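You operate a simulated robot arm through the tools that you are given. There is no shell and no other tool.

Carry out the task below with a simulated robot arm. There is one attempt and no reset: what you move stays moved.

## Task
Put the white tray's orange and beige sherds in the drawer; set the dial to how many grey ones remain.
Fine: the drawer of the beige desk, closed again; the blue dial; the grey sherds stay where they lie.

It is judged by the outcome, as a careful person would: the job done as asked, and still so three seconds after it is handed in. It fails if anything else is knocked over, pushed out of place, dropped, spilled or broken.

## Robot
A 7-joint arm with a two-finger parallel gripper, fixed in place. Base frame: the origin is at the foot of the arm, x ahead of it, y to its left, z up. Readings come in m, degrees, newtons and seconds.
Its first joint turns from -149.0 to 149.0 degrees. Payload 3.43 kg.
Tool frame: the origin (TCP) lies between the finger pads and is the grasp point; the fingertips stand 0.03 m ahead of it; z points along the fingers, y is the line along which they close. Largest opening 0.094 m; finger width 0.028, thickness 0.01; the body of the gripper, 0.05 by 0.096 m, starts 0.055 m behind the TCP.
Orientation is told as [roll, pitch, yaw] about the base's x, y, z axes, in that order, counted from this pose: with the fingers straight down and closing along the base's y, the tool's x points along the base's -x, its y along +y and its z along -z.

## Interface
- The arm moves only by the tool jog_arm. Its argument "steps" is a list of rows, each a list of 3 entries, a list of its own where there are three numbers: the turn, a rotation vector about the tool's x, y, z in degrees, then the shift along the tool's x, y, z in mm, then the gripper command, from -1 (shut) to 1 (fully open), values between in proportion. In form: [[[rx, ry, rz], [dx, dy, dz], claw], ...]. A call has 1 to 20 rows; each row is the pose to reach, as a shift and turn from the pose commanded when the call began, along the tool's axes at that moment. A row lasts 0.2 s, in which the tool goes at most 0.05 m and 8.6 degrees; a call with a longer step from one row to the next is refused whole, and so is a gripper value outside its range. Where a pose cannot be reached the arm comes as near as it can. A force on the tool above 40 N (or 10 N above the force at the start of the call, whichever is more), or a blocked arm, ends the call early, and 0.2 s more pass. Each finger travels about 0.045 m/s and halts on what it meets, pressing with about 29 N; the grip force reading is that of the motor and also rises with nothing between the fingers. The clock runs only during rows and for 0.2 s after the last one: add rows that repeat a pose to give the fingers time. The reply holds the time, the measured pose of the TCP, the force on the tool along the base axes, the opening and the grip force, in the units named above and with some noise, with the torque about the TCP (base axes, N m) and any sound that the robot's microphone picked up.
- Cameras (640 x 400 px; columns grow to the right, rows downward): "scene" is fixed at [0.3993, 0.4997, 1.257]; the picture's right is [-1.00, 0.02, 0.00], its down [0.01, 0.34, -0.94] and it looks along [-0.02, -0.94, -0.34] (base axes); focal length 366 px, centre (320, 200). "wrist" rides on the gripper at [0.076, 0.014, -0.103] in the tool frame; the picture's right is [-0.18, 0.98, 0.00], its down [-0.75, -0.14, -0.64] and it looks along [-0.63, -0.12, 0.77] (tool axes); focal length 243 px, centre (320, 200). There is no depth. A picture from a camera that has moved, and an enlarged one, comes with that camera's place and axes in the base frame and with its lens.
- grab_frame(camera): a new picture of that camera. It takes no simulated time.
- close_up(camera, box): a new picture of the part [left, top, right, bottom] of that camera's present view, enlarged. It takes no simulated time.
- sign_off(): hands the job in; it is judged then, once.

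Nothing tells you positions but the pictures and the camera data. Unless the task says otherwise, let go and move clear before handing in.

The tools are called after "Emit:" as name(argument=value, ...) on one line, values as JSON. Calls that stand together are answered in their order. jog_arm: Moves the arm, as the interface text tells. Its arguments: {"type":"object","properties":{"steps":{"type":"array","items":{"type":"array"}}},"required":["steps"]} The other tools are called the same way: grab_frame (camera) takes a picture; close_up (camera, box) takes an enlarged picture of a part of a camera's view; sign_off () hands the job in.

At the start:

```text
time_s: 0.0
position: [0.2669, -0.6531, 1.0345]
tool_rot: [0.0, -0.1, 0.1]
ft_force: [0.3, 0.2, -0.4]
wrist_torque: [-0.01, 0.01, 0.01]
gripper_width: 0.0941
gripper_force: 0.0
```

scene: 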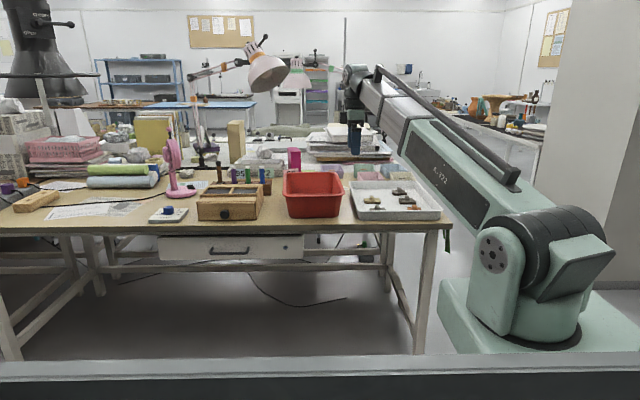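
wrist: 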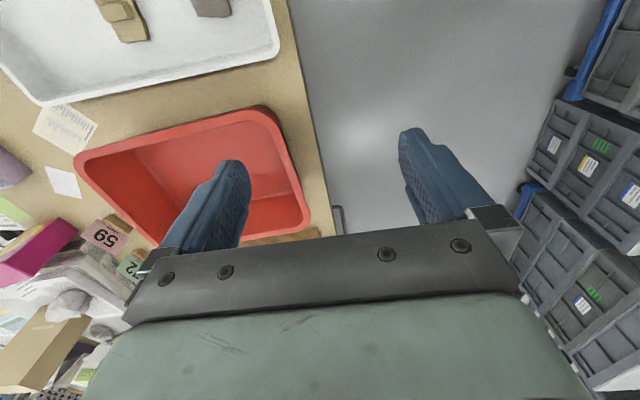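

I see a desk with a white tray, a red bin, a wooden box, a dial, and a drawer facing the scene camera. I'll take close-ups before moving anything.

Emit:
close_up(camera="scene", box=[340, 170, 450, 230])

Emit:
close_up(camera="scene", box=[140, 160, 280, 270])

Emit:
close_up(camera="scene", box=[0, 130, 460, 400])

Emit:
close_up(camera="scene", box=[140, 195, 190, 225])

```text
5.82 times, centred on (395, 200) of scene
camera zoom: at [0.3993, 0.4997, 1.257], right [-1.0, 0.02, 0.0], down [0.01, 0.34, -0.94], along [-0.02, -0.94, -0.34], focal length 2128 px, centre (-116, 200)
```

zoom: 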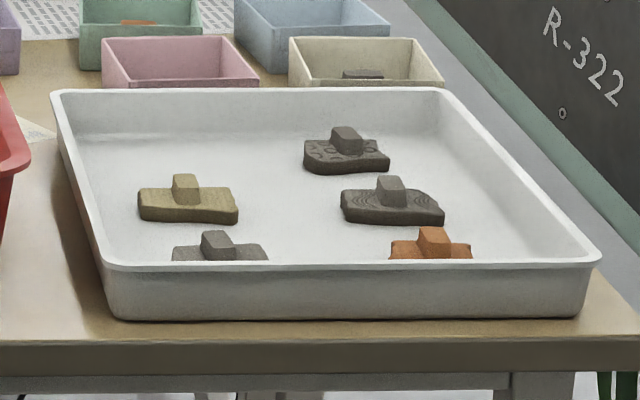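

```text
3.64 times, centred on (210, 215) of scene
camera zoom: at [0.3993, 0.4997, 1.257], right [-1.0, 0.02, 0.0], down [0.01, 0.34, -0.94], along [-0.02, -0.94, -0.34], focal length 1330 px, centre (720, 146)
```

zoom: 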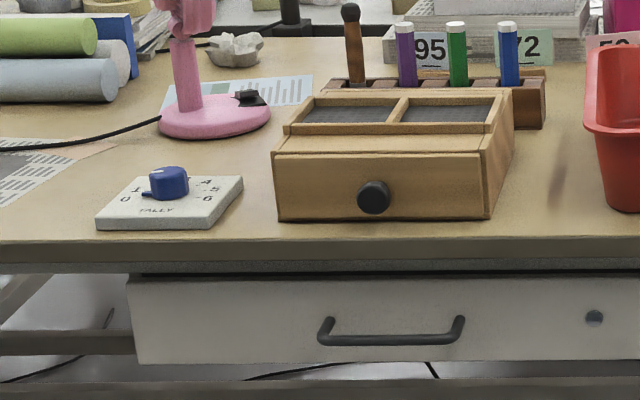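

```text
1.39 times, centred on (230, 265) of scene
camera zoom: at [0.3993, 0.4997, 1.257], right [-1.0, 0.02, 0.0], down [0.01, 0.34, -0.94], along [-0.02, -0.94, -0.34], focal length 509 px, centre (445, 110)
```

zoom: 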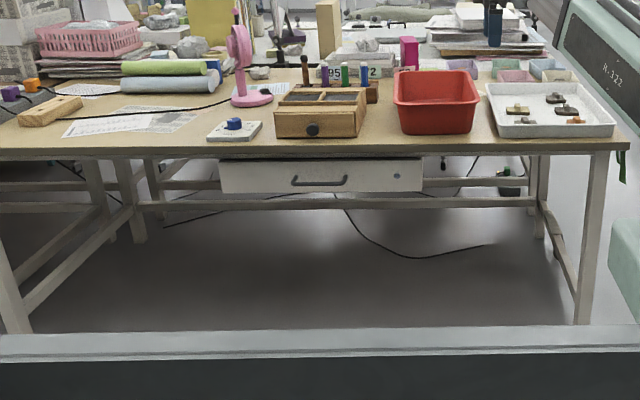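

```text
12.80 times, centred on (165, 210) of scene
camera zoom: at [0.3993, 0.4997, 1.257], right [-1.0, 0.02, 0.0], down [0.01, 0.34, -0.94], along [-0.02, -0.94, -0.34], focal length 4682 px, centre (2304, 72)
```

zoom: 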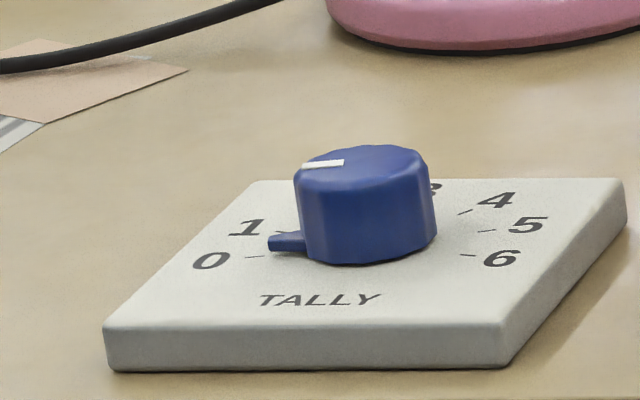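

The tray seems to hold three grey sherds, one beige and one orange. The desk drawer has a bar handle near (0.69, -0.62, 0.67), and the dial sits on the desk at the far left. Next I'll move the wrist camera, staying high, to look into the tray.

Emit:
jog_arm(steps=[[[0, 0, 0], [40, -14, 0], 1], [[0, 0, 0], [80, -28, 0], 1], [[0, 0, 0], [120, -42, 0], 1], [[0, 0, 0], [160, -56, 0], 1], [[0, 0, 0], [200, -70, 0], 1], [[0, 0, 0], [240, -84, 0], 1], [[0, 0, 0], [280, -98, 0], 1], [[0, 0, 0], [320, -112, 0], 1], [[0, 0, 0], [360, -126, 0], 1], [[0, 0, 0], [360, -126, 0], 1]])

Emit:
grab_frame(camera="wrist")

Emit:
grab_frame(camera="scene")

```text
time_s: 2.2
position: [-0.0944, -0.78, 1.0347]
tool_rot: [0.0, 0.0, 0.1]
ft_force: [-0.2, -0.1, 0.5]
wrist_torque: [0.01, 0.03, 0.01]
gripper_width: 0.0939
gripper_force: 0.0
```

```text
taken
camera wrist: at [-0.1709, -0.7654, 1.1366], right [0.18, 0.98, 0.0], down [0.75, -0.14, 0.64], along [0.63, -0.12, -0.77], focal length 243 px, centre (320, 200)
```

wrist: 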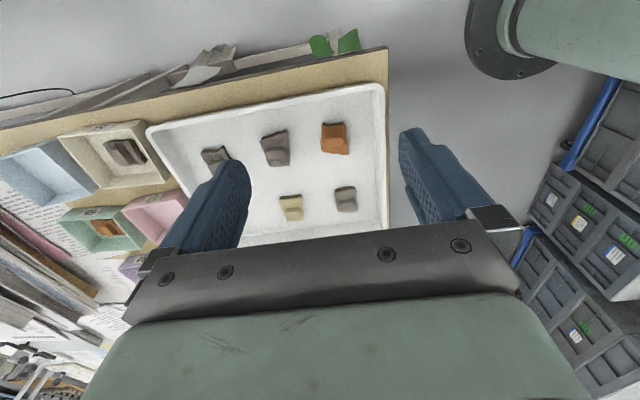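

```text
taken
```

scene: 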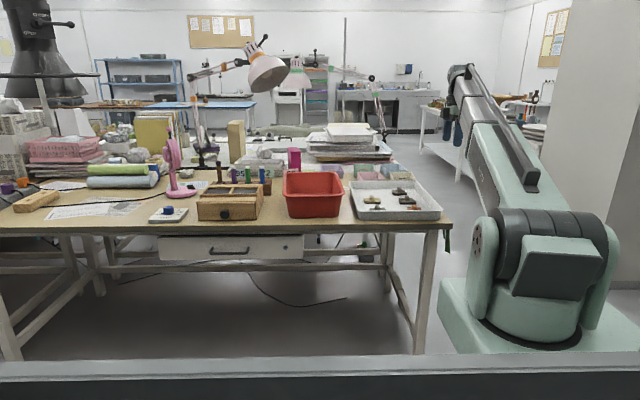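

The tray holds three grey, one orange and one beige sherd. I'll zoom in to fix their positions.

Emit:
close_up(camera="wrist", box=[140, 70, 400, 240])

Emit:
close_up(camera="wrist", box=[260, 110, 370, 230])

Emit:
close_up(camera="scene", box=[345, 175, 445, 225])

```text
2.35 times, centred on (270, 155) of wrist
camera zoom: at [-0.1709, -0.7654, 1.1366], right [0.18, 0.98, 0.0], down [0.75, -0.14, 0.64], along [0.63, -0.12, -0.77], focal length 571 px, centre (438, 306)
```

zoom: 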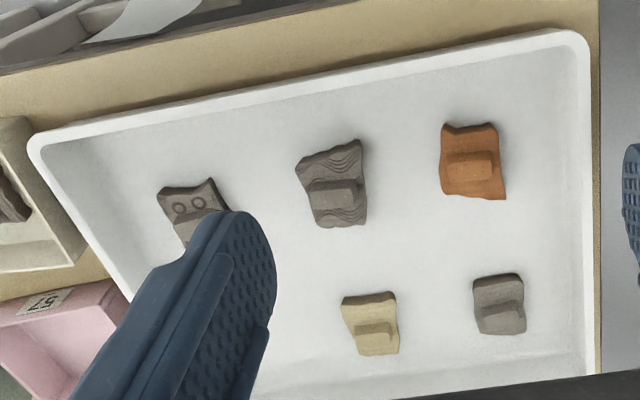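

```text
3.33 times, centred on (315, 170) of wrist
camera zoom: at [-0.1709, -0.7654, 1.1366], right [0.18, 0.98, 0.0], down [0.75, -0.14, 0.64], along [0.63, -0.12, -0.77], focal length 809 px, centre (337, 300)
```

zoom: 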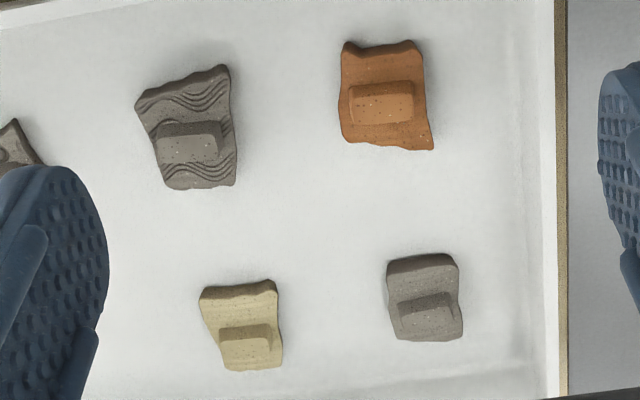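

```text
6.40 times, centred on (395, 200) of scene
camera zoom: at [0.3993, 0.4997, 1.257], right [-1.0, 0.02, 0.0], down [0.01, 0.34, -0.94], along [-0.02, -0.94, -0.34], focal length 2341 px, centre (-160, 200)
```

zoom: 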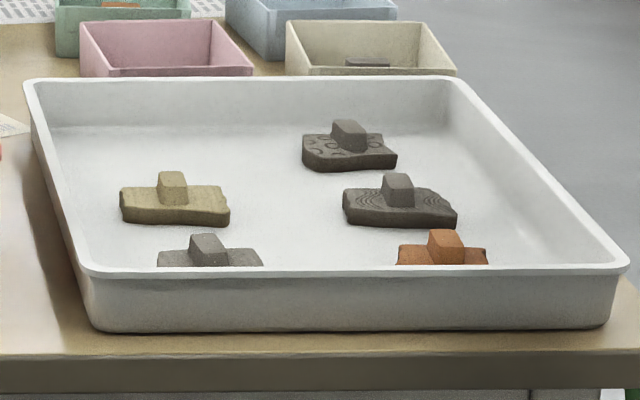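

Position estimate: orange knob at about (0.016, -0.778, 0.76). Next I'll swing high across to the front of the drawer, turning the tool 90° so the camera faces the handle.

Emit:
jog_arm(steps=[[[0, 0, 4.5], [-40.7, 22.5, 1.75], 1], [[0, 0, 9], [-81.4, 45, 3.5], 1], [[0, 0, 13.5], [-122.1, 67.5, 5.25], 1], [[0, 0, 18], [-162.8, 90, 7], 1], [[0, 0, 22.5], [-203.5, 112.5, 8.75], 1], [[0, 0, 27], [-244.2, 135, 10.5], 1], [[0, 0, 31.5], [-284.9, 157.5, 12.25], 1], [[0, 0, 36], [-325.6, 180, 14], 1], [[0, 0, 40.5], [-366.3, 202.5, 15.75], 1], [[0, 0, 45], [-407, 225, 17.5], 1], [[0, 0, 49.5], [-447.7, 247.5, 19.25], 1], [[0, 0, 54], [-488.4, 270, 21], 1], [[0, 0, 58.5], [-529.1, 292.5, 22.75], 1], [[0, 0, 63], [-569.8, 315, 24.5], 1], [[0, 0, 67.5], [-610.5, 337.5, 26.25], 1], [[0, 0, 72], [-651.2, 360, 28], 1], [[0, 0, 76.5], [-691.9, 382.5, 29.75], 1], [[0, 0, 81], [-732.6, 405, 31.5], 1], [[0, 0, 85.5], [-773.3, 427.5, 33.25], 1], [[0, 0, 90], [-814, 450, 35], 1]])

Emit:
grab_frame(camera="wrist")

Emit:
grab_frame(camera="scene")

```text
time_s: 6.4
position: [0.7228, -0.329, 1.0005]
tool_rot: [0.1, -0.1, -90.1]
ft_force: [-0.1, -0.7, -0.2]
wrist_torque: [0.0, -0.02, 0.01]
gripper_width: 0.0941
gripper_force: 0.1
```

```text
taken
camera wrist: at [0.7368, -0.252, 1.102], right [0.98, -0.19, 0.0], down [-0.14, -0.75, 0.64], along [-0.12, -0.63, -0.77], focal length 243 px, centre (320, 200)
```

wrist: 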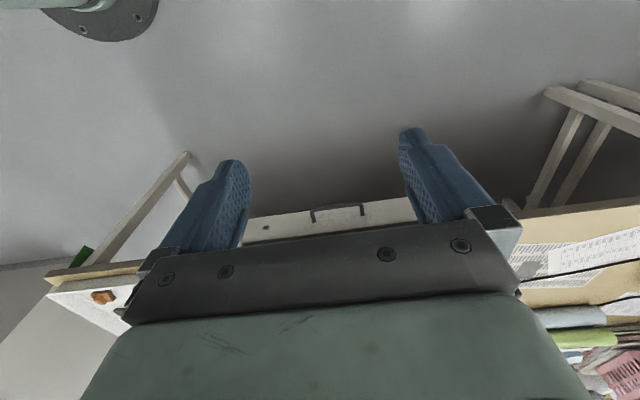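

```text
taken
```

scene: 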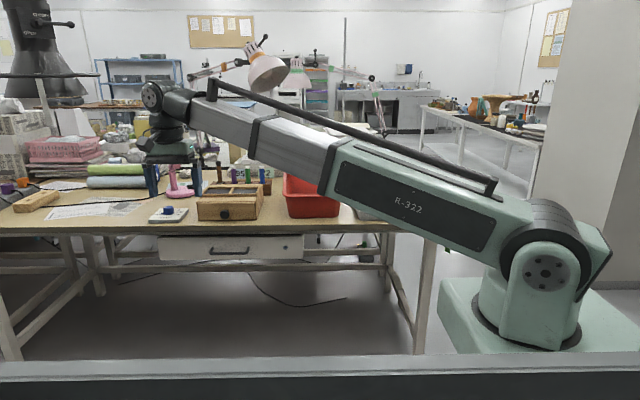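

The handle is visible in the wrist picture at about (338, 210). I'll zoom in on it.

Emit:
close_up(camera="wrist", box=[240, 180, 440, 260])

Emit:
close_up(camera="scene", box=[150, 220, 320, 280])

```text
3.20 times, centred on (340, 220) of wrist
camera zoom: at [0.7368, -0.252, 1.102], right [0.98, -0.19, 0.0], down [-0.14, -0.75, 0.64], along [-0.12, -0.63, -0.77], focal length 776 px, centre (256, 136)
```

zoom: 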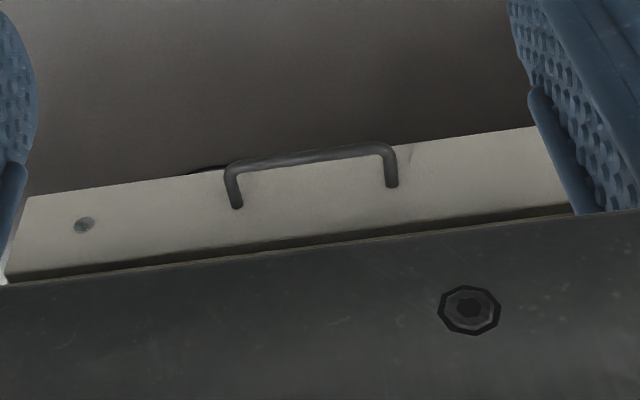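

```text
3.76 times, centred on (235, 250) of scene
camera zoom: at [0.3993, 0.4997, 1.257], right [-1.0, 0.02, 0.0], down [0.01, 0.34, -0.94], along [-0.02, -0.94, -0.34], focal length 1377 px, centre (640, 12)
```

zoom: 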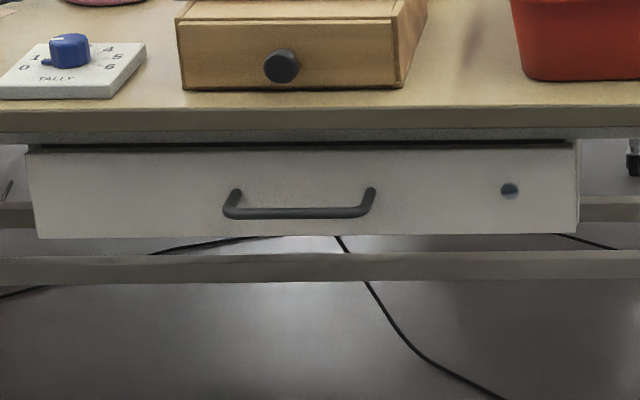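

The handle bar is near (0.70, -0.675, 0.62), running along x, and the drawer front is at about y = -0.707. To grip it with the tool roughly horizontal, I'll first turn back to yaw 0 in front of it.

Emit:
jog_arm(steps=[[[0, 0, -8.2], [-11, -2, 9], 1], [[0, 0, -16.4], [-22, -4, 18], 1], [[0, 0, -24.5], [-33, -6, 27], 1], [[0, 0, -32.7], [-44, -8, 36], 1], [[0, 0, -40.9], [-55, -10, 45], 1], [[0, 0, -49.1], [-66, -12, 54], 1], [[0, 0, -57.3], [-77, -14, 63], 1], [[0, 0, -65.4], [-88, -16, 72], 1], [[0, 0, -73.6], [-99, -18, 81], 1], [[0, 0, -81.8], [-110, -20, 90], 1], [[0, 0, -89.9], [-121, -23, 100], 1]])

```text
time_s: 8.8
position: [0.6981, -0.4499, 0.8998]
tool_rot: [0.0, -0.1, 0.0]
ft_force: [0.4, 0.6, 0.2]
wrist_torque: [-0.01, 0.02, 0.0]
gripper_width: 0.0939
gripper_force: 0.1
```

At yaw 0. Now I'll roll the tool 70° so the fingers point toward the drawer, and come down in front of the handle.

Emit:
jog_arm(steps=[[[7.8, 0, 0], [0, -3, 21], 1], [[15.6, 0, 0], [0, -6, 42], 1], [[23.4, 0, 0], [0, -9, 63], 1], [[31.2, 0, 0], [0, -12, 84], 1], [[39, 0, 0], [0, -15, 105], 1], [[46.8, 0, 0], [0, -18, 126], 1], [[54.6, 0, 0], [0, -21, 147], 1], [[62.4, 0, 0], [0, -24, 168], 1], [[70, 0, 0], [0, -27, 190], 1]])

Emit:
grab_frame(camera="wrist")

Emit:
grab_frame(camera="scene")

```text
time_s: 10.8
position: [0.698, -0.4788, 0.7106]
tool_rot: [-70.1, -0.1, -0.1]
ft_force: [0.1, -0.6, -0.3]
wrist_torque: [0.01, 0.03, 0.0]
gripper_width: 0.0939
gripper_force: 0.1
```

```text
taken
camera wrist: at [0.6212, -0.3761, 0.732], right [0.19, 0.33, -0.92], down [0.75, 0.55, 0.35], along [0.63, -0.76, -0.15], focal length 243 px, centre (320, 200)
```

wrist: 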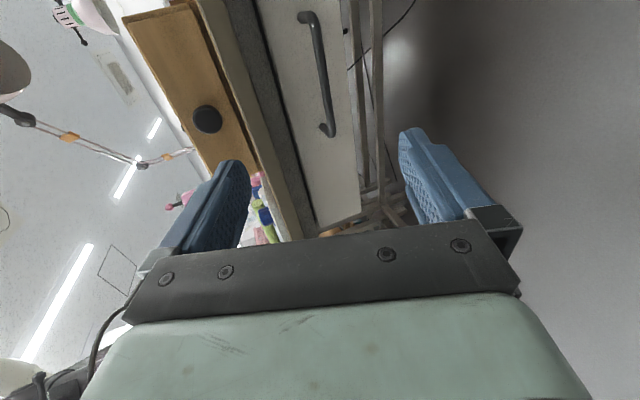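

```text
taken
```

scene: 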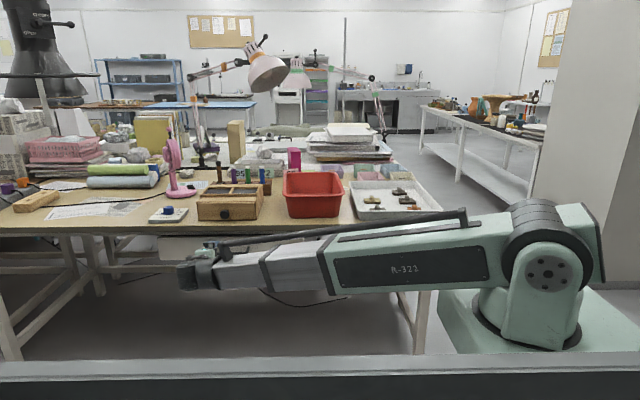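

The pose was reached and the handle is clearly visible. I'll zoom in to locate the bar precisely.

Emit:
close_up(camera="wrist", box=[240, 0, 400, 160])

```text
2.50 times, centred on (320, 80) of wrist
camera zoom: at [0.6212, -0.3761, 0.732], right [0.19, 0.33, -0.92], down [0.75, 0.55, 0.35], along [0.63, -0.76, -0.15], focal length 606 px, centre (320, 500)
```

zoom: 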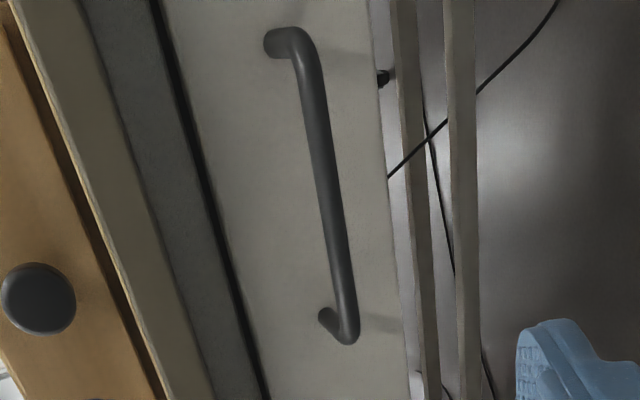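

Estimate for the bar: (0.70, -0.667, 0.636). I'll advance along the tool axis to a stand-off about 9 cm away, with the fingers partly closed, and check again.

Emit:
jog_arm(steps=[[[0, 0, 0], [-1, 2, 30], 0.06], [[0, 0, 0], [-1, 4, 60], 0.06], [[0, 0, 0], [-2, 6, 90], 0.06], [[0, 0, 0], [-2, 6, 112], 0.06], [[0, 0, 0], [-2, 6, 112], 0.06]])

Emit:
grab_frame(camera="wrist")

Emit:
close_up(camera="scene", box=[150, 200, 310, 300])

```text
time_s: 12.0
position: [0.7003, -0.5797, 0.6659]
tool_rot: [-69.9, 0.0, -0.1]
ft_force: [0.4, -0.3, -1.1]
wrist_torque: [0.01, 0.0, -0.04]
gripper_width: 0.0501
gripper_force: 0.1
```

```text
taken
camera wrist: at [0.6232, -0.4788, 0.6877], right [0.18, 0.34, -0.92], down [0.75, 0.55, 0.35], along [0.63, -0.76, -0.15], focal length 243 px, centre (320, 200)
```

wrist: 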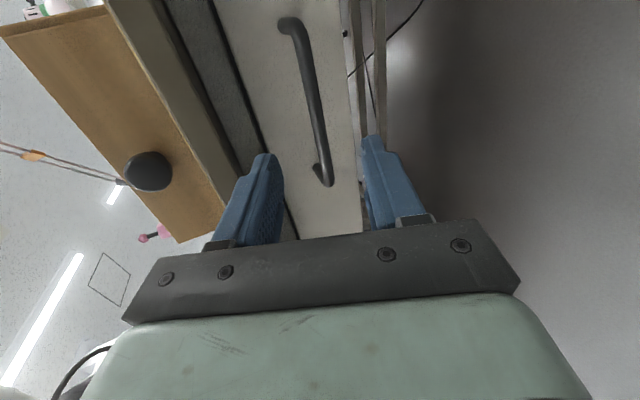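

```text
4.00 times, centred on (230, 250) of scene
camera zoom: at [0.3993, 0.4997, 1.257], right [-1.0, 0.02, 0.0], down [0.01, 0.34, -0.94], along [-0.02, -0.94, -0.34], focal length 1463 px, centre (680, 0)
```

zoom: 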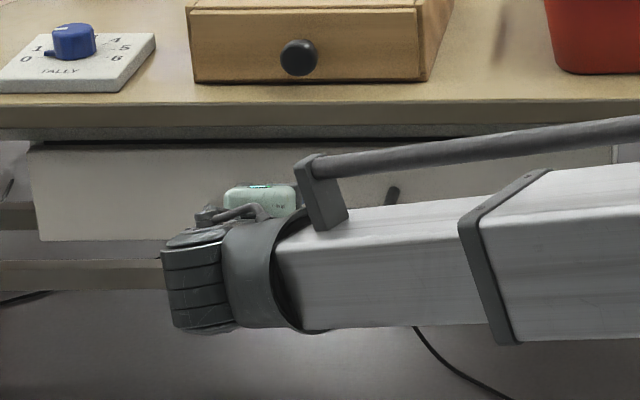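

The bar lies close to the tool axis, about 4 mm above it. I'll advance 70 mm and check again.

Emit:
jog_arm(steps=[[[0, 0, 0], [0, -1, 20], 0.06], [[0, 0, 0], [0, -2, 40], 0.06], [[0, 0, 0], [0, -4, 55], 0.06], [[0, 0, 0], [0, -4, 70], 0.06], [[0, 0, 0], [0, -4, 70], 0.06]])

Emit:
grab_frame(camera="wrist")

Emit:
close_up(camera="wrist", box=[230, 80, 430, 230])

```text
time_s: 13.2
position: [0.7011, -0.6478, 0.6458]
tool_rot: [-69.9, 0.0, -0.1]
ft_force: [0.3, -0.5, 0.8]
wrist_torque: [-0.01, 0.03, -0.02]
gripper_width: 0.0498
gripper_force: 0.0
```

```text
taken
camera wrist: at [0.6238, -0.5461, 0.6673], right [0.18, 0.34, -0.92], down [0.75, 0.55, 0.35], along [0.63, -0.76, -0.15], focal length 243 px, centre (320, 200)
```

wrist: 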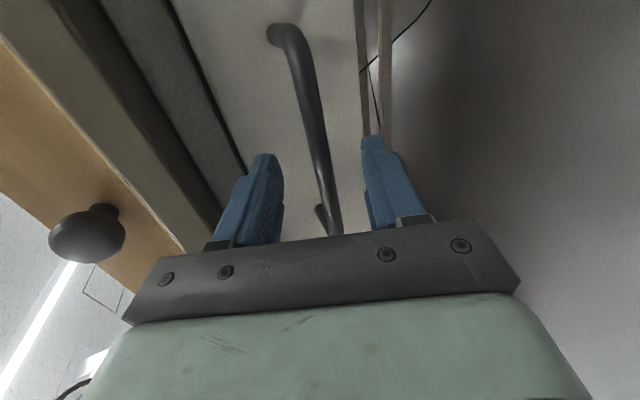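

```text
2.67 times, centred on (330, 155) of wrist
camera zoom: at [0.6238, -0.5461, 0.6673], right [0.18, 0.34, -0.92], down [0.75, 0.55, 0.35], along [0.63, -0.76, -0.15], focal length 647 px, centre (293, 320)
```

zoom: 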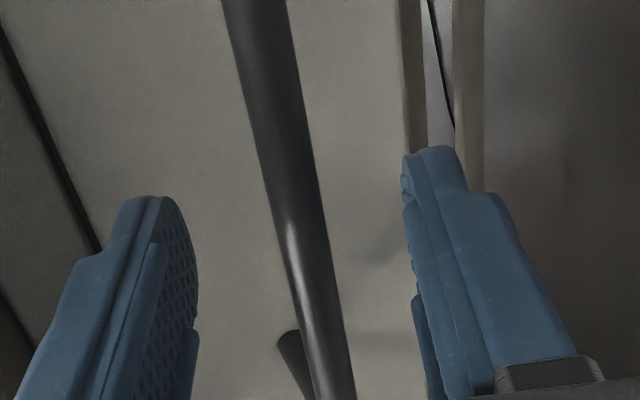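

The bar is centred between the fingers in the image, but its depth is still uncertain. I'll creep forward 12 mm with the force guard, then close gently.

Emit:
jog_arm(steps=[[[0, 0, 0], [0, 0, 4], 0.06], [[0, 0, 0], [0, 0, 8], 0.06], [[0, 0, 0], [0, 0, 12], 0.06], [[0, 0, 0], [0, 0, 12], 0.06]])

Emit:
close_up(camera="wrist", box=[230, 80, 430, 230])

```text
time_s: 14.2
position: [0.6994, -0.6593, 0.642]
tool_rot: [-70.0, 0.0, -0.1]
ft_force: [0.4, 0.8, -0.5]
wrist_torque: [0.02, -0.03, -0.02]
gripper_width: 0.0498
gripper_force: 0.0
```

```text
2.67 times, centred on (330, 155) of wrist
camera zoom: at [0.6236, -0.5575, 0.6637], right [0.18, 0.34, -0.92], down [0.75, 0.55, 0.35], along [0.63, -0.76, -0.15], focal length 647 px, centre (293, 320)
```

zoom: 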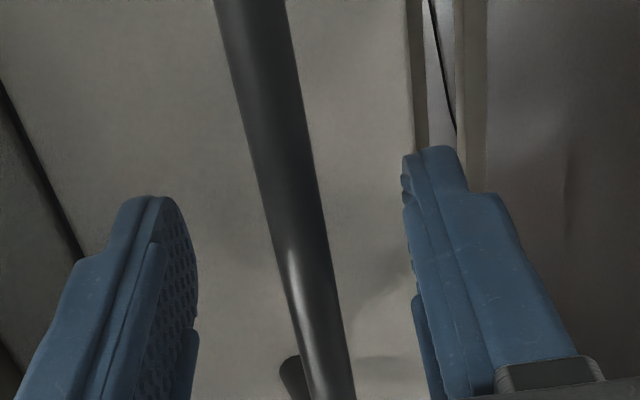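

The bar's apparent thickness suggests it is already between the pads. Closing the gripper.

Emit:
jog_arm(steps=[[[0, 0, 0], [0, 0, 0], -1], [[0, 0, 0], [0, 0, 0], -1], [[0, 0, 0], [0, 0, 0], -1], [[0, 0, 0], [0, 0, 0], -1], [[0, 0, 0], [0, 0, 0], -1]])

Emit:
close_up(camera="wrist", box=[230, 80, 430, 230])

```text
time_s: 15.6
position: [0.6991, -0.6559, 0.6389]
tool_rot: [-69.7, 0.1, -0.2]
ft_force: [2.0, 3.5, -3.5]
wrist_torque: [0.11, 0.41, -0.29]
gripper_width: 0.0106
gripper_force: 44.1
stopped in row 5: the force on the tool passed its limit at 41 N (the readings are from after the stop); the commanded pose is now the measured one
```

```text
2.67 times, centred on (330, 155) of wrist
camera zoom: at [0.6238, -0.5551, 0.6623], right [0.19, 0.34, -0.92], down [0.75, 0.55, 0.36], along [0.63, -0.76, -0.15], focal length 647 px, centre (293, 320)
```

zoom: 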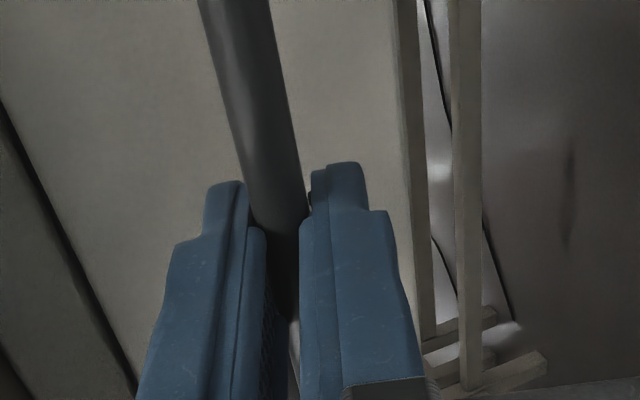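

The bar is held firmly, 10.6 mm wide. Pulling the drawer straight out along +y, gently at first.

Emit:
jog_arm(steps=[[[0, 0, 0], [0, 1.4, -3.8], -1], [[0, 0, 0], [0, 3.5, -9.4], -1], [[0, 0, 0], [0, 6.9, -18.8], -1], [[0, 0, 0], [0, 10.4, -28.1], -1], [[0, 0, 0], [0, 13.9, -37.5], -1], [[0, 0, 0], [0, 17.3, -46.9], -1], [[0, 0, 0], [0, 17.3, -46.9], -1]])

Emit:
grab_frame(camera="scene")

```text
time_s: 17.2
position: [0.7005, -0.6074, 0.6403]
tool_rot: [-69.7, -0.1, 0.0]
ft_force: [4.3, -1.0, -7.0]
wrist_torque: [0.05, 0.18, 0.52]
gripper_width: 0.011
gripper_force: 44.0
```

```text
taken
```

scene: 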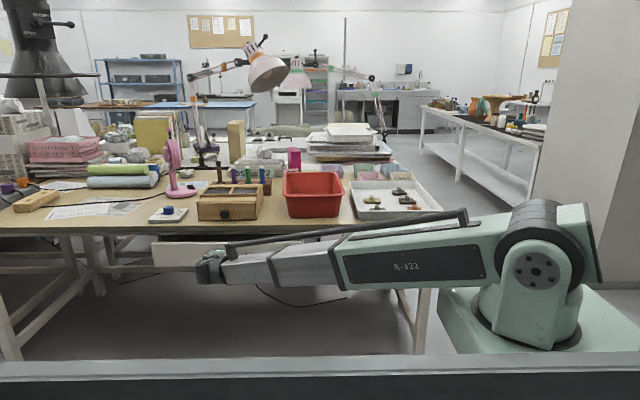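

The drawer is sliding out freely. I'll pull another 150 mm.

Emit:
jog_arm(steps=[[[0, 0, 0], [0, 3.5, -9.4], -1], [[0, 0, 0], [0, 6.9, -18.8], -1], [[0, 0, 0], [0, 10.4, -28.1], -1], [[0, 0, 0], [0, 13.9, -37.5], -1], [[0, 0, 0], [0, 17.3, -46.9], -1], [[0, 0, 0], [0, 20.8, -56.3], -1], [[0, 0, 0], [0, 24.3, -65.7], -1], [[0, 0, 0], [0, 27.8, -75], -1], [[0, 0, 0], [0, 31.2, -84.4], -1], [[0, 0, 0], [0, 34.7, -93.8], -1], [[0, 0, 0], [0, 38.2, -103.2], -1], [[0, 0, 0], [0, 41.6, -112.6], -1], [[0, 0, 0], [0, 45.1, -121.9], -1], [[0, 0, 0], [0, 48.6, -131.3], -1], [[0, 0, 0], [0, 52, -140.7], -1], [[0, 0, 0], [0, 52, -140.7], -1]])

Emit:
grab_frame(camera="scene")

Emit:
grab_frame(camera="wrist")

```text
time_s: 20.6
position: [0.6989, -0.457, 0.6412]
tool_rot: [-69.7, 0.0, -0.1]
ft_force: [2.8, 0.2, -7.8]
wrist_torque: [0.02, 0.37, -0.64]
gripper_width: 0.0107
gripper_force: 44.3
```

```text
taken
```

scene: 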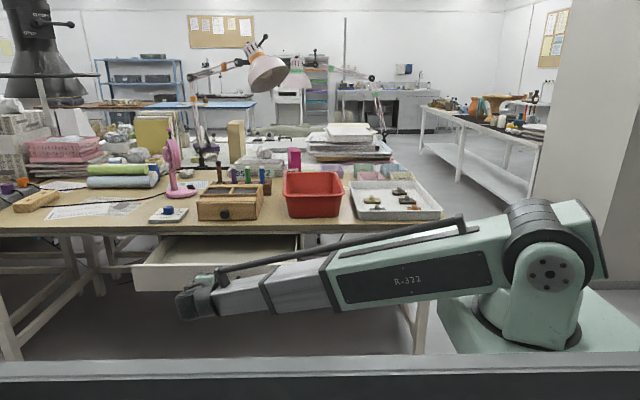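

```text
taken
camera wrist: at [0.6238, -0.3555, 0.6624], right [0.19, 0.34, -0.92], down [0.75, 0.55, 0.36], along [0.63, -0.76, -0.15], focal length 243 px, centre (320, 200)
```

wrist: 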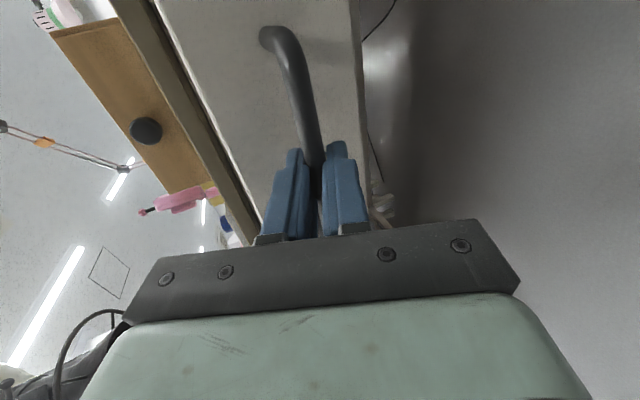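

The drawer is open about 20 cm. I'll release the handle, back off along the tool axis and check.

Emit:
jog_arm(steps=[[[0, 0, 0], [0, 0, 0], 0], [[0, 0, 0], [0, 0, 0], 0], [[0, 0, 0], [0, 0, 0], 0], [[0, 0, 0], [0, 0, -15], 0], [[0, 0, 0], [0, 0, -40], 0], [[0, 0, 0], [0, 0, -70], 0], [[0, 0, 0], [0, -20, -100], 0], [[0, 0, 0], [0, -55, -120], 0], [[0, 0, 0], [0, -100, -140], 0]])

Emit:
grab_frame(camera="scene")

Emit:
grab_frame(camera="wrist")

```text
time_s: 22.6
position: [0.6988, -0.3597, 0.7808]
tool_rot: [-69.8, 0.0, -0.1]
ft_force: [-0.9, 0.0, -0.3]
wrist_torque: [0.0, 0.02, -0.02]
gripper_width: 0.0471
gripper_force: 0.2
```

```text
taken
```

scene: 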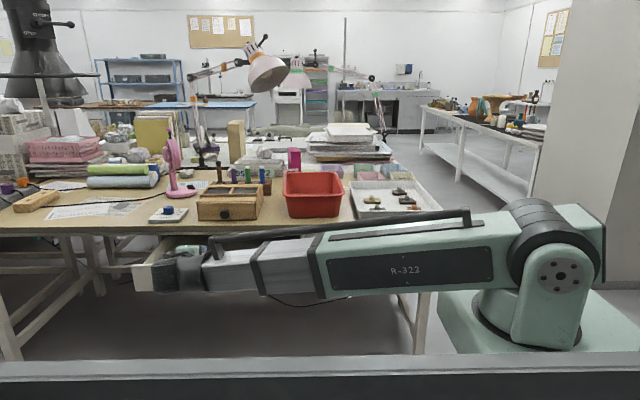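

```text
taken
camera wrist: at [0.6229, -0.2582, 0.8028], right [0.19, 0.34, -0.92], down [0.75, 0.55, 0.36], along [0.63, -0.76, -0.15], focal length 243 px, centre (320, 200)
```

wrist: 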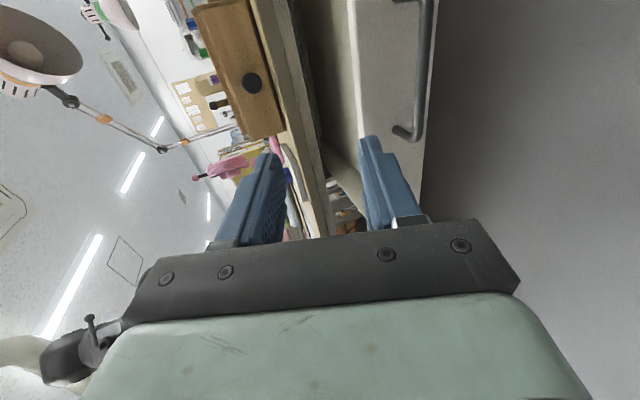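

Released cleanly. Now lifting and rolling the tool back to vertical.

Emit:
jog_arm(steps=[[[0, 0, 0], [0, -23, -9], 1], [[-7.8, 0, 0], [0, -46, -17], 1], [[-15.6, 0, 0], [0, -69, -25], 1], [[-23.4, 0, 0], [0, -92, -34], 1], [[-31.2, 0, 0], [0, -115, -42], 1], [[-39, 0, 0], [0, -138, -51], 1], [[-46.8, 0, 0], [0, -161, -59], 1], [[-54.6, 0, 0], [0, -184, -68], 1], [[-62.3, 0, 0], [0, -206, -76], 1], [[-69.8, 0, 0], [0, -216, -80], 1]])

Emit:
grab_frame(camera="scene")

Emit:
grab_frame(camera="wrist")

```text
time_s: 24.8
position: [0.7001, -0.3599, 1.0133]
tool_rot: [0.2, -0.2, 0.0]
ft_force: [0.1, 0.6, 0.8]
wrist_torque: [-0.05, 0.0, 0.01]
gripper_width: 0.094
gripper_force: 0.1
```

```text
taken
```

scene: 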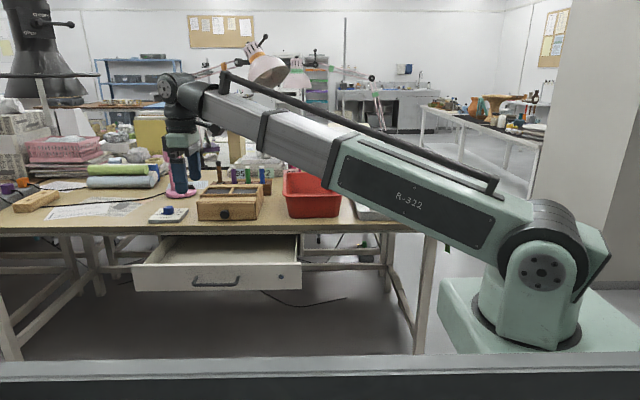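

```text
taken
camera wrist: at [0.6232, -0.3454, 1.1171], right [0.18, 0.98, 0.0], down [0.75, -0.14, 0.64], along [0.63, -0.12, -0.77], focal length 243 px, centre (320, 200)
```

wrist: 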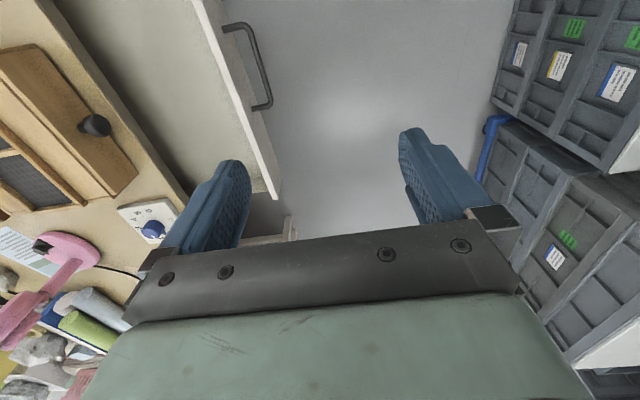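

The drawer is open and empty inside. Now I'll fly back high to above the orange sherd, turning so the fingers close along x across its knob.

Emit:
jog_arm(steps=[[[0, 0, 5], [38, -23.2, 0], 1], [[0, 0, 10], [76, -46.4, 0], 1], [[0, 0, 15], [114, -69.7, 0], 1], [[0, 0, 20], [152, -92.9, 0], 1], [[0, 0, 25], [190, -116.1, 0], 1], [[0, 0, 30], [228, -139.3, 0], 1], [[0, 0, 35], [266, -162.6, 0], 1], [[0, 0, 40], [304, -185.8, 0], 1], [[0, 0, 45], [342, -209, 0], 1], [[0, 0, 50], [380, -232.2, 0], 1], [[0, 0, 55], [418, -255.4, 0], 1], [[0, 0, 60], [456, -278.7, 0], 1], [[0, 0, 65], [494, -301.9, 0], 1], [[0, 0, 70], [532, -325.1, 0], 1], [[0, 0, 75], [570, -348.3, 16], 1], [[0, 0, 80], [608, -371.6, 40], 1], [[0, 0, 85], [646, -394.8, 60], 1], [[0, 0, 90], [684, -418, 83], 1], [[0, 0, 90], [684, -418, 83], 1]])

Emit:
grab_frame(camera="wrist")

Emit:
grab_frame(camera="scene")

```text
refused: row 16 steps farther than a row can; nothing moved
```

```text
taken
camera wrist: at [0.6232, -0.3454, 1.1171], right [0.18, 0.98, 0.0], down [0.75, -0.14, 0.64], along [0.63, -0.12, -0.77], focal length 243 px, centre (320, 200)
```

wrist: 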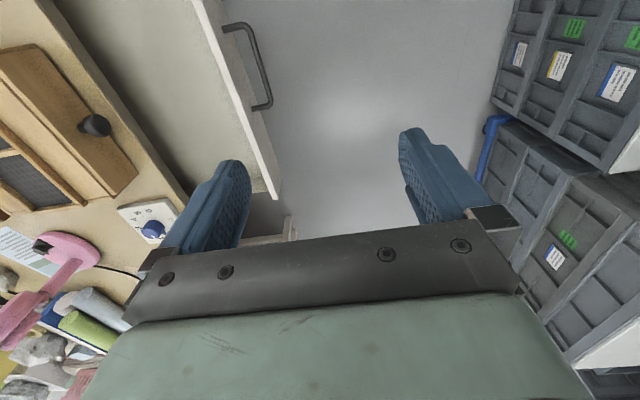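

```text
taken
```

scene: 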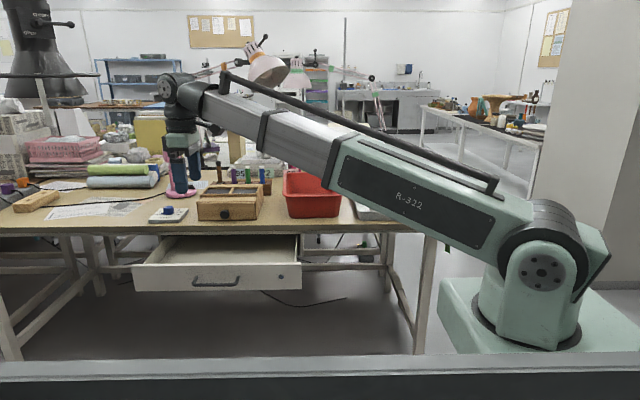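

The call was refused because one step was slightly too long, and nothing moved. I'll resend it with the height change spread evenly over the rows.

Emit:
jog_arm(steps=[[[0, 0, 5], [38, -23.2, 4.6], 1], [[0, 0, 10], [76, -46.4, 9.2], 1], [[0, 0, 15], [114, -69.7, 13.8], 1], [[0, 0, 20], [152, -92.9, 18.4], 1], [[0, 0, 25], [190, -116.1, 23], 1], [[0, 0, 30], [228, -139.3, 27.7], 1], [[0, 0, 35], [266, -162.6, 32.3], 1], [[0, 0, 40], [304, -185.8, 36.9], 1], [[0, 0, 45], [342, -209, 41.5], 1], [[0, 0, 50], [380, -232.2, 46.1], 1], [[0, 0, 55], [418, -255.4, 50.7], 1], [[0, 0, 60], [456, -278.7, 55.3], 1], [[0, 0, 65], [494, -301.9, 60], 1], [[0, 0, 70], [532, -325.1, 64.6], 1], [[0, 0, 75], [570, -348.3, 69.2], 1], [[0, 0, 80], [608, -371.6, 73.8], 1], [[0, 0, 85], [646, -394.8, 78.4], 1], [[0, 0, 90], [684, -418, 83], 1], [[0, 0, 90], [684, -418, 83], 1]])

Emit:
grab_frame(camera="wrist")

Emit:
grab_frame(camera="scene")

```text
time_s: 28.8
position: [0.0152, -0.7756, 0.9279]
tool_rot: [0.1, -0.1, -90.0]
ft_force: [0.1, -0.1, -0.1]
wrist_torque: [0.0, -0.02, -0.02]
gripper_width: 0.0936
gripper_force: 0.1
```

```text
taken
camera wrist: at [0.0284, -0.6999, 1.0305], right [0.98, -0.19, 0.0], down [-0.14, -0.75, 0.64], along [-0.12, -0.63, -0.77], focal length 243 px, centre (320, 200)
```

wrist: 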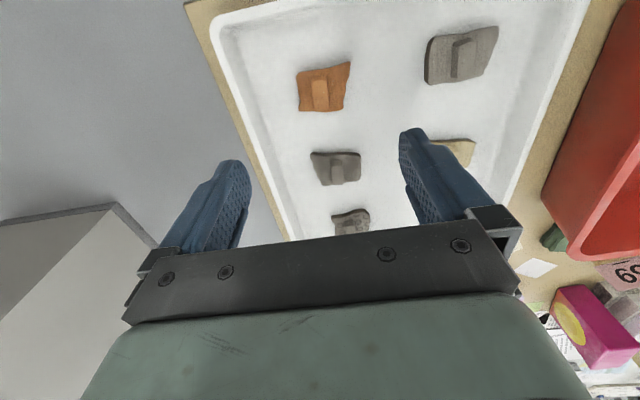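

```text
taken
```

scene: 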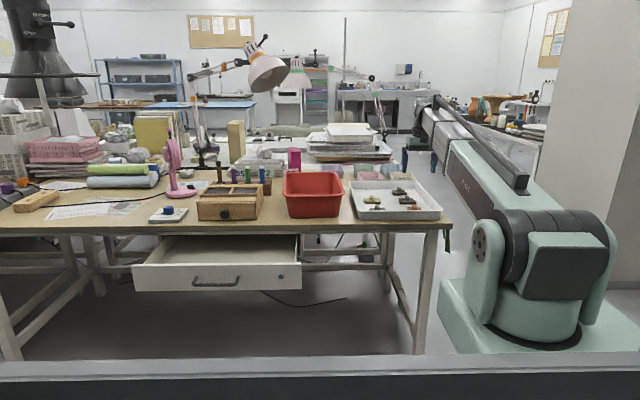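

The orange knob is almost exactly under the tool axis. I'll zoom in to check its orientation and offset.

Emit:
close_up(camera="wrist", box=[280, 50, 380, 120])

Emit:
close_up(camera="scene", box=[345, 175, 445, 225])

```text
5.71 times, centred on (330, 85) of wrist
camera zoom: at [0.0284, -0.6999, 1.0305], right [0.98, -0.19, 0.0], down [-0.14, -0.75, 0.64], along [-0.12, -0.63, -0.77], focal length 1386 px, centre (263, 857)
```

zoom: 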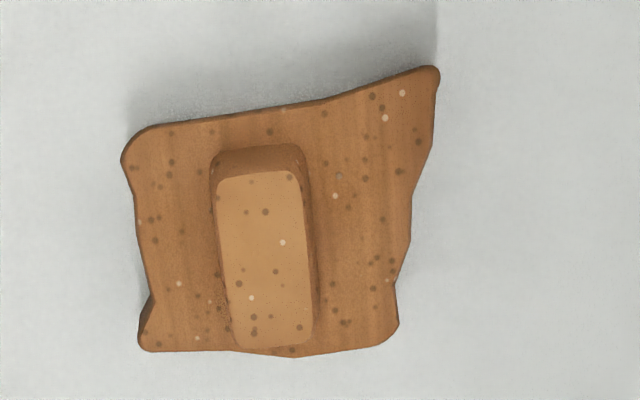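

```text
6.40 times, centred on (395, 200) of scene
camera zoom: at [0.3993, 0.4997, 1.257], right [-1.0, 0.02, 0.0], down [0.01, 0.34, -0.94], along [-0.02, -0.94, -0.34], focal length 2341 px, centre (-160, 200)
```

zoom: 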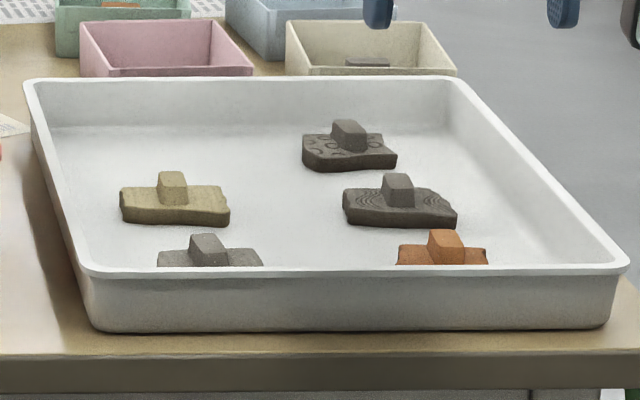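

The knob is about 15 mm wide and aligned with y, so it needs only a 3 mm shift. I'll lower to just above knob height with the fingers at 5 cm and compare heights from the scene camera.

Emit:
jog_arm(steps=[[[0, 0, 0], [-3, -1, 30], 0.06], [[0, 0, 0], [-3, -1, 60], 0.06], [[0, 0, 0], [-3, -1, 90], 0.06], [[0, 0, 0], [-3, -1, 110], 0.06], [[0, 0, 0], [-3, -1, 125], 0.06], [[0, 0, 0], [-3, -1, 125], 0.06]])

Emit:
grab_frame(camera="wrist")

Emit:
close_up(camera="scene", box=[370, 165, 450, 225])

Emit:
close_up(camera="wrist", box=[240, 70, 400, 220])

```text
time_s: 30.2
position: [0.0138, -0.7815, 0.8039]
tool_rot: [0.1, 0.0, -90.1]
ft_force: [0.1, -0.2, -0.7]
wrist_torque: [0.01, -0.03, 0.0]
gripper_width: 0.0498
gripper_force: 0.1
```

```text
taken
camera wrist: at [0.0286, -0.7035, 0.9064], right [0.98, -0.19, 0.0], down [-0.14, -0.75, 0.64], along [-0.12, -0.63, -0.77], focal length 243 px, centre (320, 200)
```

wrist: 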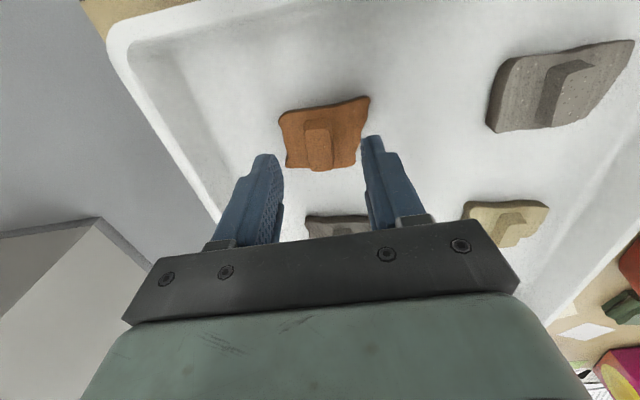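

```text
6.67 times, centred on (410, 195) of scene
camera zoom: at [0.3993, 0.4997, 1.257], right [-1.0, 0.02, 0.0], down [0.01, 0.34, -0.94], along [-0.02, -0.94, -0.34], focal length 2439 px, centre (-280, 233)
```

zoom: 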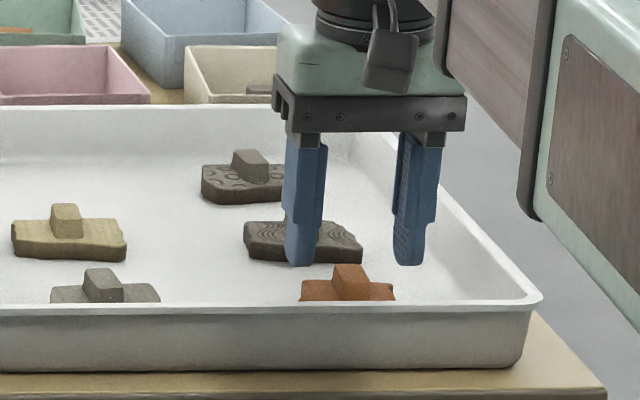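

```text
2.67 times, centred on (320, 145) of wrist
camera zoom: at [0.0286, -0.7035, 0.9064], right [0.98, -0.19, 0.0], down [-0.14, -0.75, 0.64], along [-0.12, -0.63, -0.77], focal length 647 px, centre (320, 347)
```

zoom: 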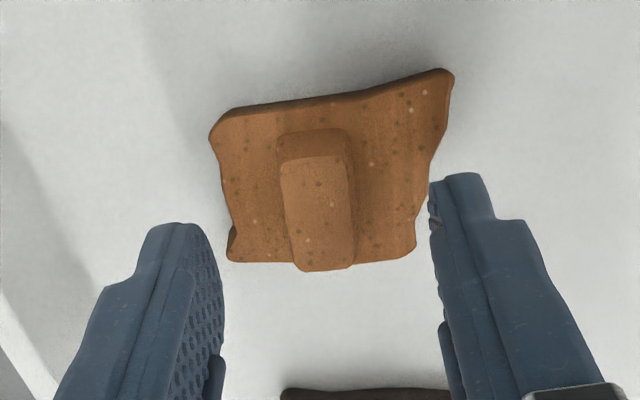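

Best estimates: knob top at about z = 0.76 and plate top at about 0.744. I'll lower the tips to just above the plate in small steps, watching the force.

Emit:
jog_arm(steps=[[[0, 0, 0], [0, 0, 8], 0.06], [[0, 0, 0], [0, 0, 15], 0.06], [[0, 0, 0], [0, 0, 19], 0.06], [[0, 0, 0], [0, 0, 22], 0.06], [[0, 0, 0], [0, 0, 22], 0.06]])

Emit:
close_up(camera="scene", box=[380, 180, 440, 220])

Emit:
close_up(camera="wrist", box=[240, 70, 400, 220])

```text
time_s: 31.1
position: [0.0153, -0.7808, 0.7874]
tool_rot: [0.0, -0.3, -90.1]
ft_force: [-0.1, 3.1, 18.4]
wrist_torque: [0.02, -0.38, 0.09]
gripper_width: 0.0499
gripper_force: 0.1
stopped in row 4: the force on the tool passed its limit at 46 N (the readings are from after the stop); the commanded pose is now the measured one
```

```text
10.00 times, centred on (410, 200) of scene
camera zoom: at [0.3993, 0.4997, 1.257], right [-1.0, 0.02, 0.0], down [0.01, 0.34, -0.94], along [-0.02, -0.94, -0.34], focal length 3658 px, centre (-580, 200)
```

zoom: 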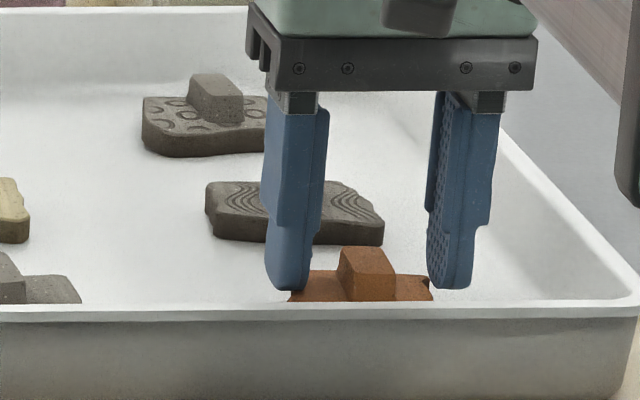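

```text
2.67 times, centred on (320, 145) of wrist
camera zoom: at [0.028, -0.7031, 0.8899], right [0.98, -0.18, 0.0], down [-0.14, -0.75, 0.64], along [-0.12, -0.63, -0.76], focal length 647 px, centre (320, 347)
```

zoom: 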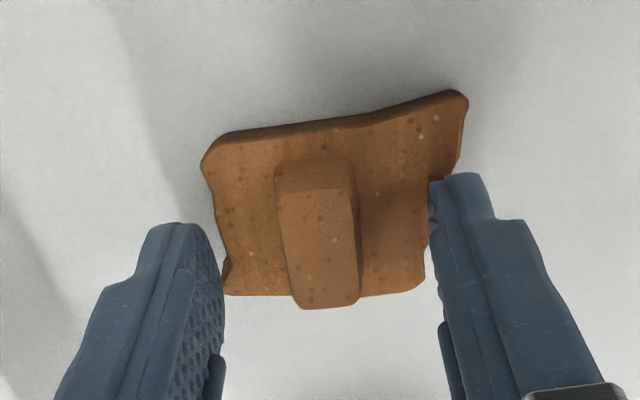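

The right fingertip touched the plate at tip z ≈ 0.756, so the surfaces sit about 1 cm higher than I thought. I'll raise 2 mm, recentre 4 mm along y, then close on the knob.

Emit:
jog_arm(steps=[[[0, 0, 0], [0, 0, -3], 0.06], [[0, 0, 0], [4, 0, -3], 0.06], [[0, 0, 0], [4, 0, -2], 0.06], [[0, 0, 0], [4, 0, -2], -0.6], [[0, 0, 0], [4, 0, -2], -1], [[0, 0, 0], [4, 0, -2], -1], [[0, 0, 0], [4, 0, -2], -1], [[0, 0, 0], [4, 0, -2], -1]])

Emit:
close_up(camera="scene", box=[380, 180, 440, 220])

Emit:
close_up(camera="wrist", box=[240, 70, 400, 220])

```text
time_s: 32.9
position: [0.0136, -0.7757, 0.7879]
tool_rot: [0.1, -0.2, -90.1]
ft_force: [-0.3, 0.2, -0.2]
wrist_torque: [0.02, -0.02, 0.02]
gripper_width: 0.0161
gripper_force: 29.2
```

```text
10.00 times, centred on (410, 200) of scene
camera zoom: at [0.3993, 0.4997, 1.257], right [-1.0, 0.02, 0.0], down [0.01, 0.34, -0.94], along [-0.02, -0.94, -0.34], focal length 3658 px, centre (-580, 200)
```

zoom: 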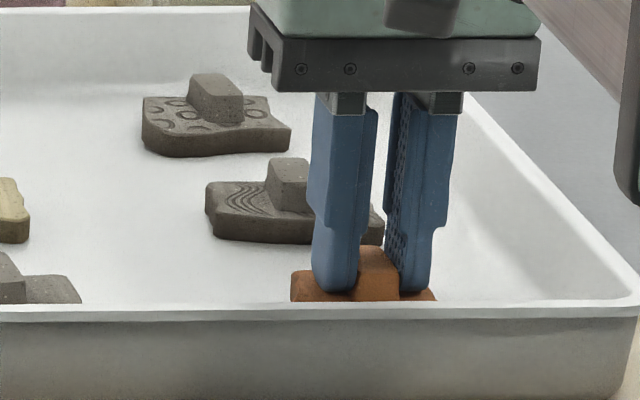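

```text
2.67 times, centred on (320, 145) of wrist
camera zoom: at [0.0283, -0.6991, 0.891], right [0.98, -0.19, 0.0], down [-0.14, -0.75, 0.64], along [-0.12, -0.63, -0.76], focal length 647 px, centre (320, 347)
```

zoom: 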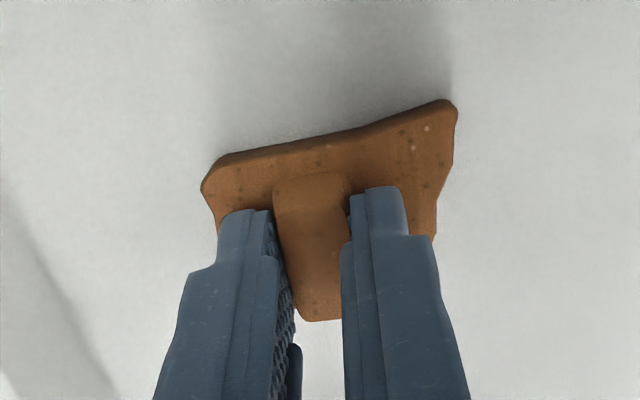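

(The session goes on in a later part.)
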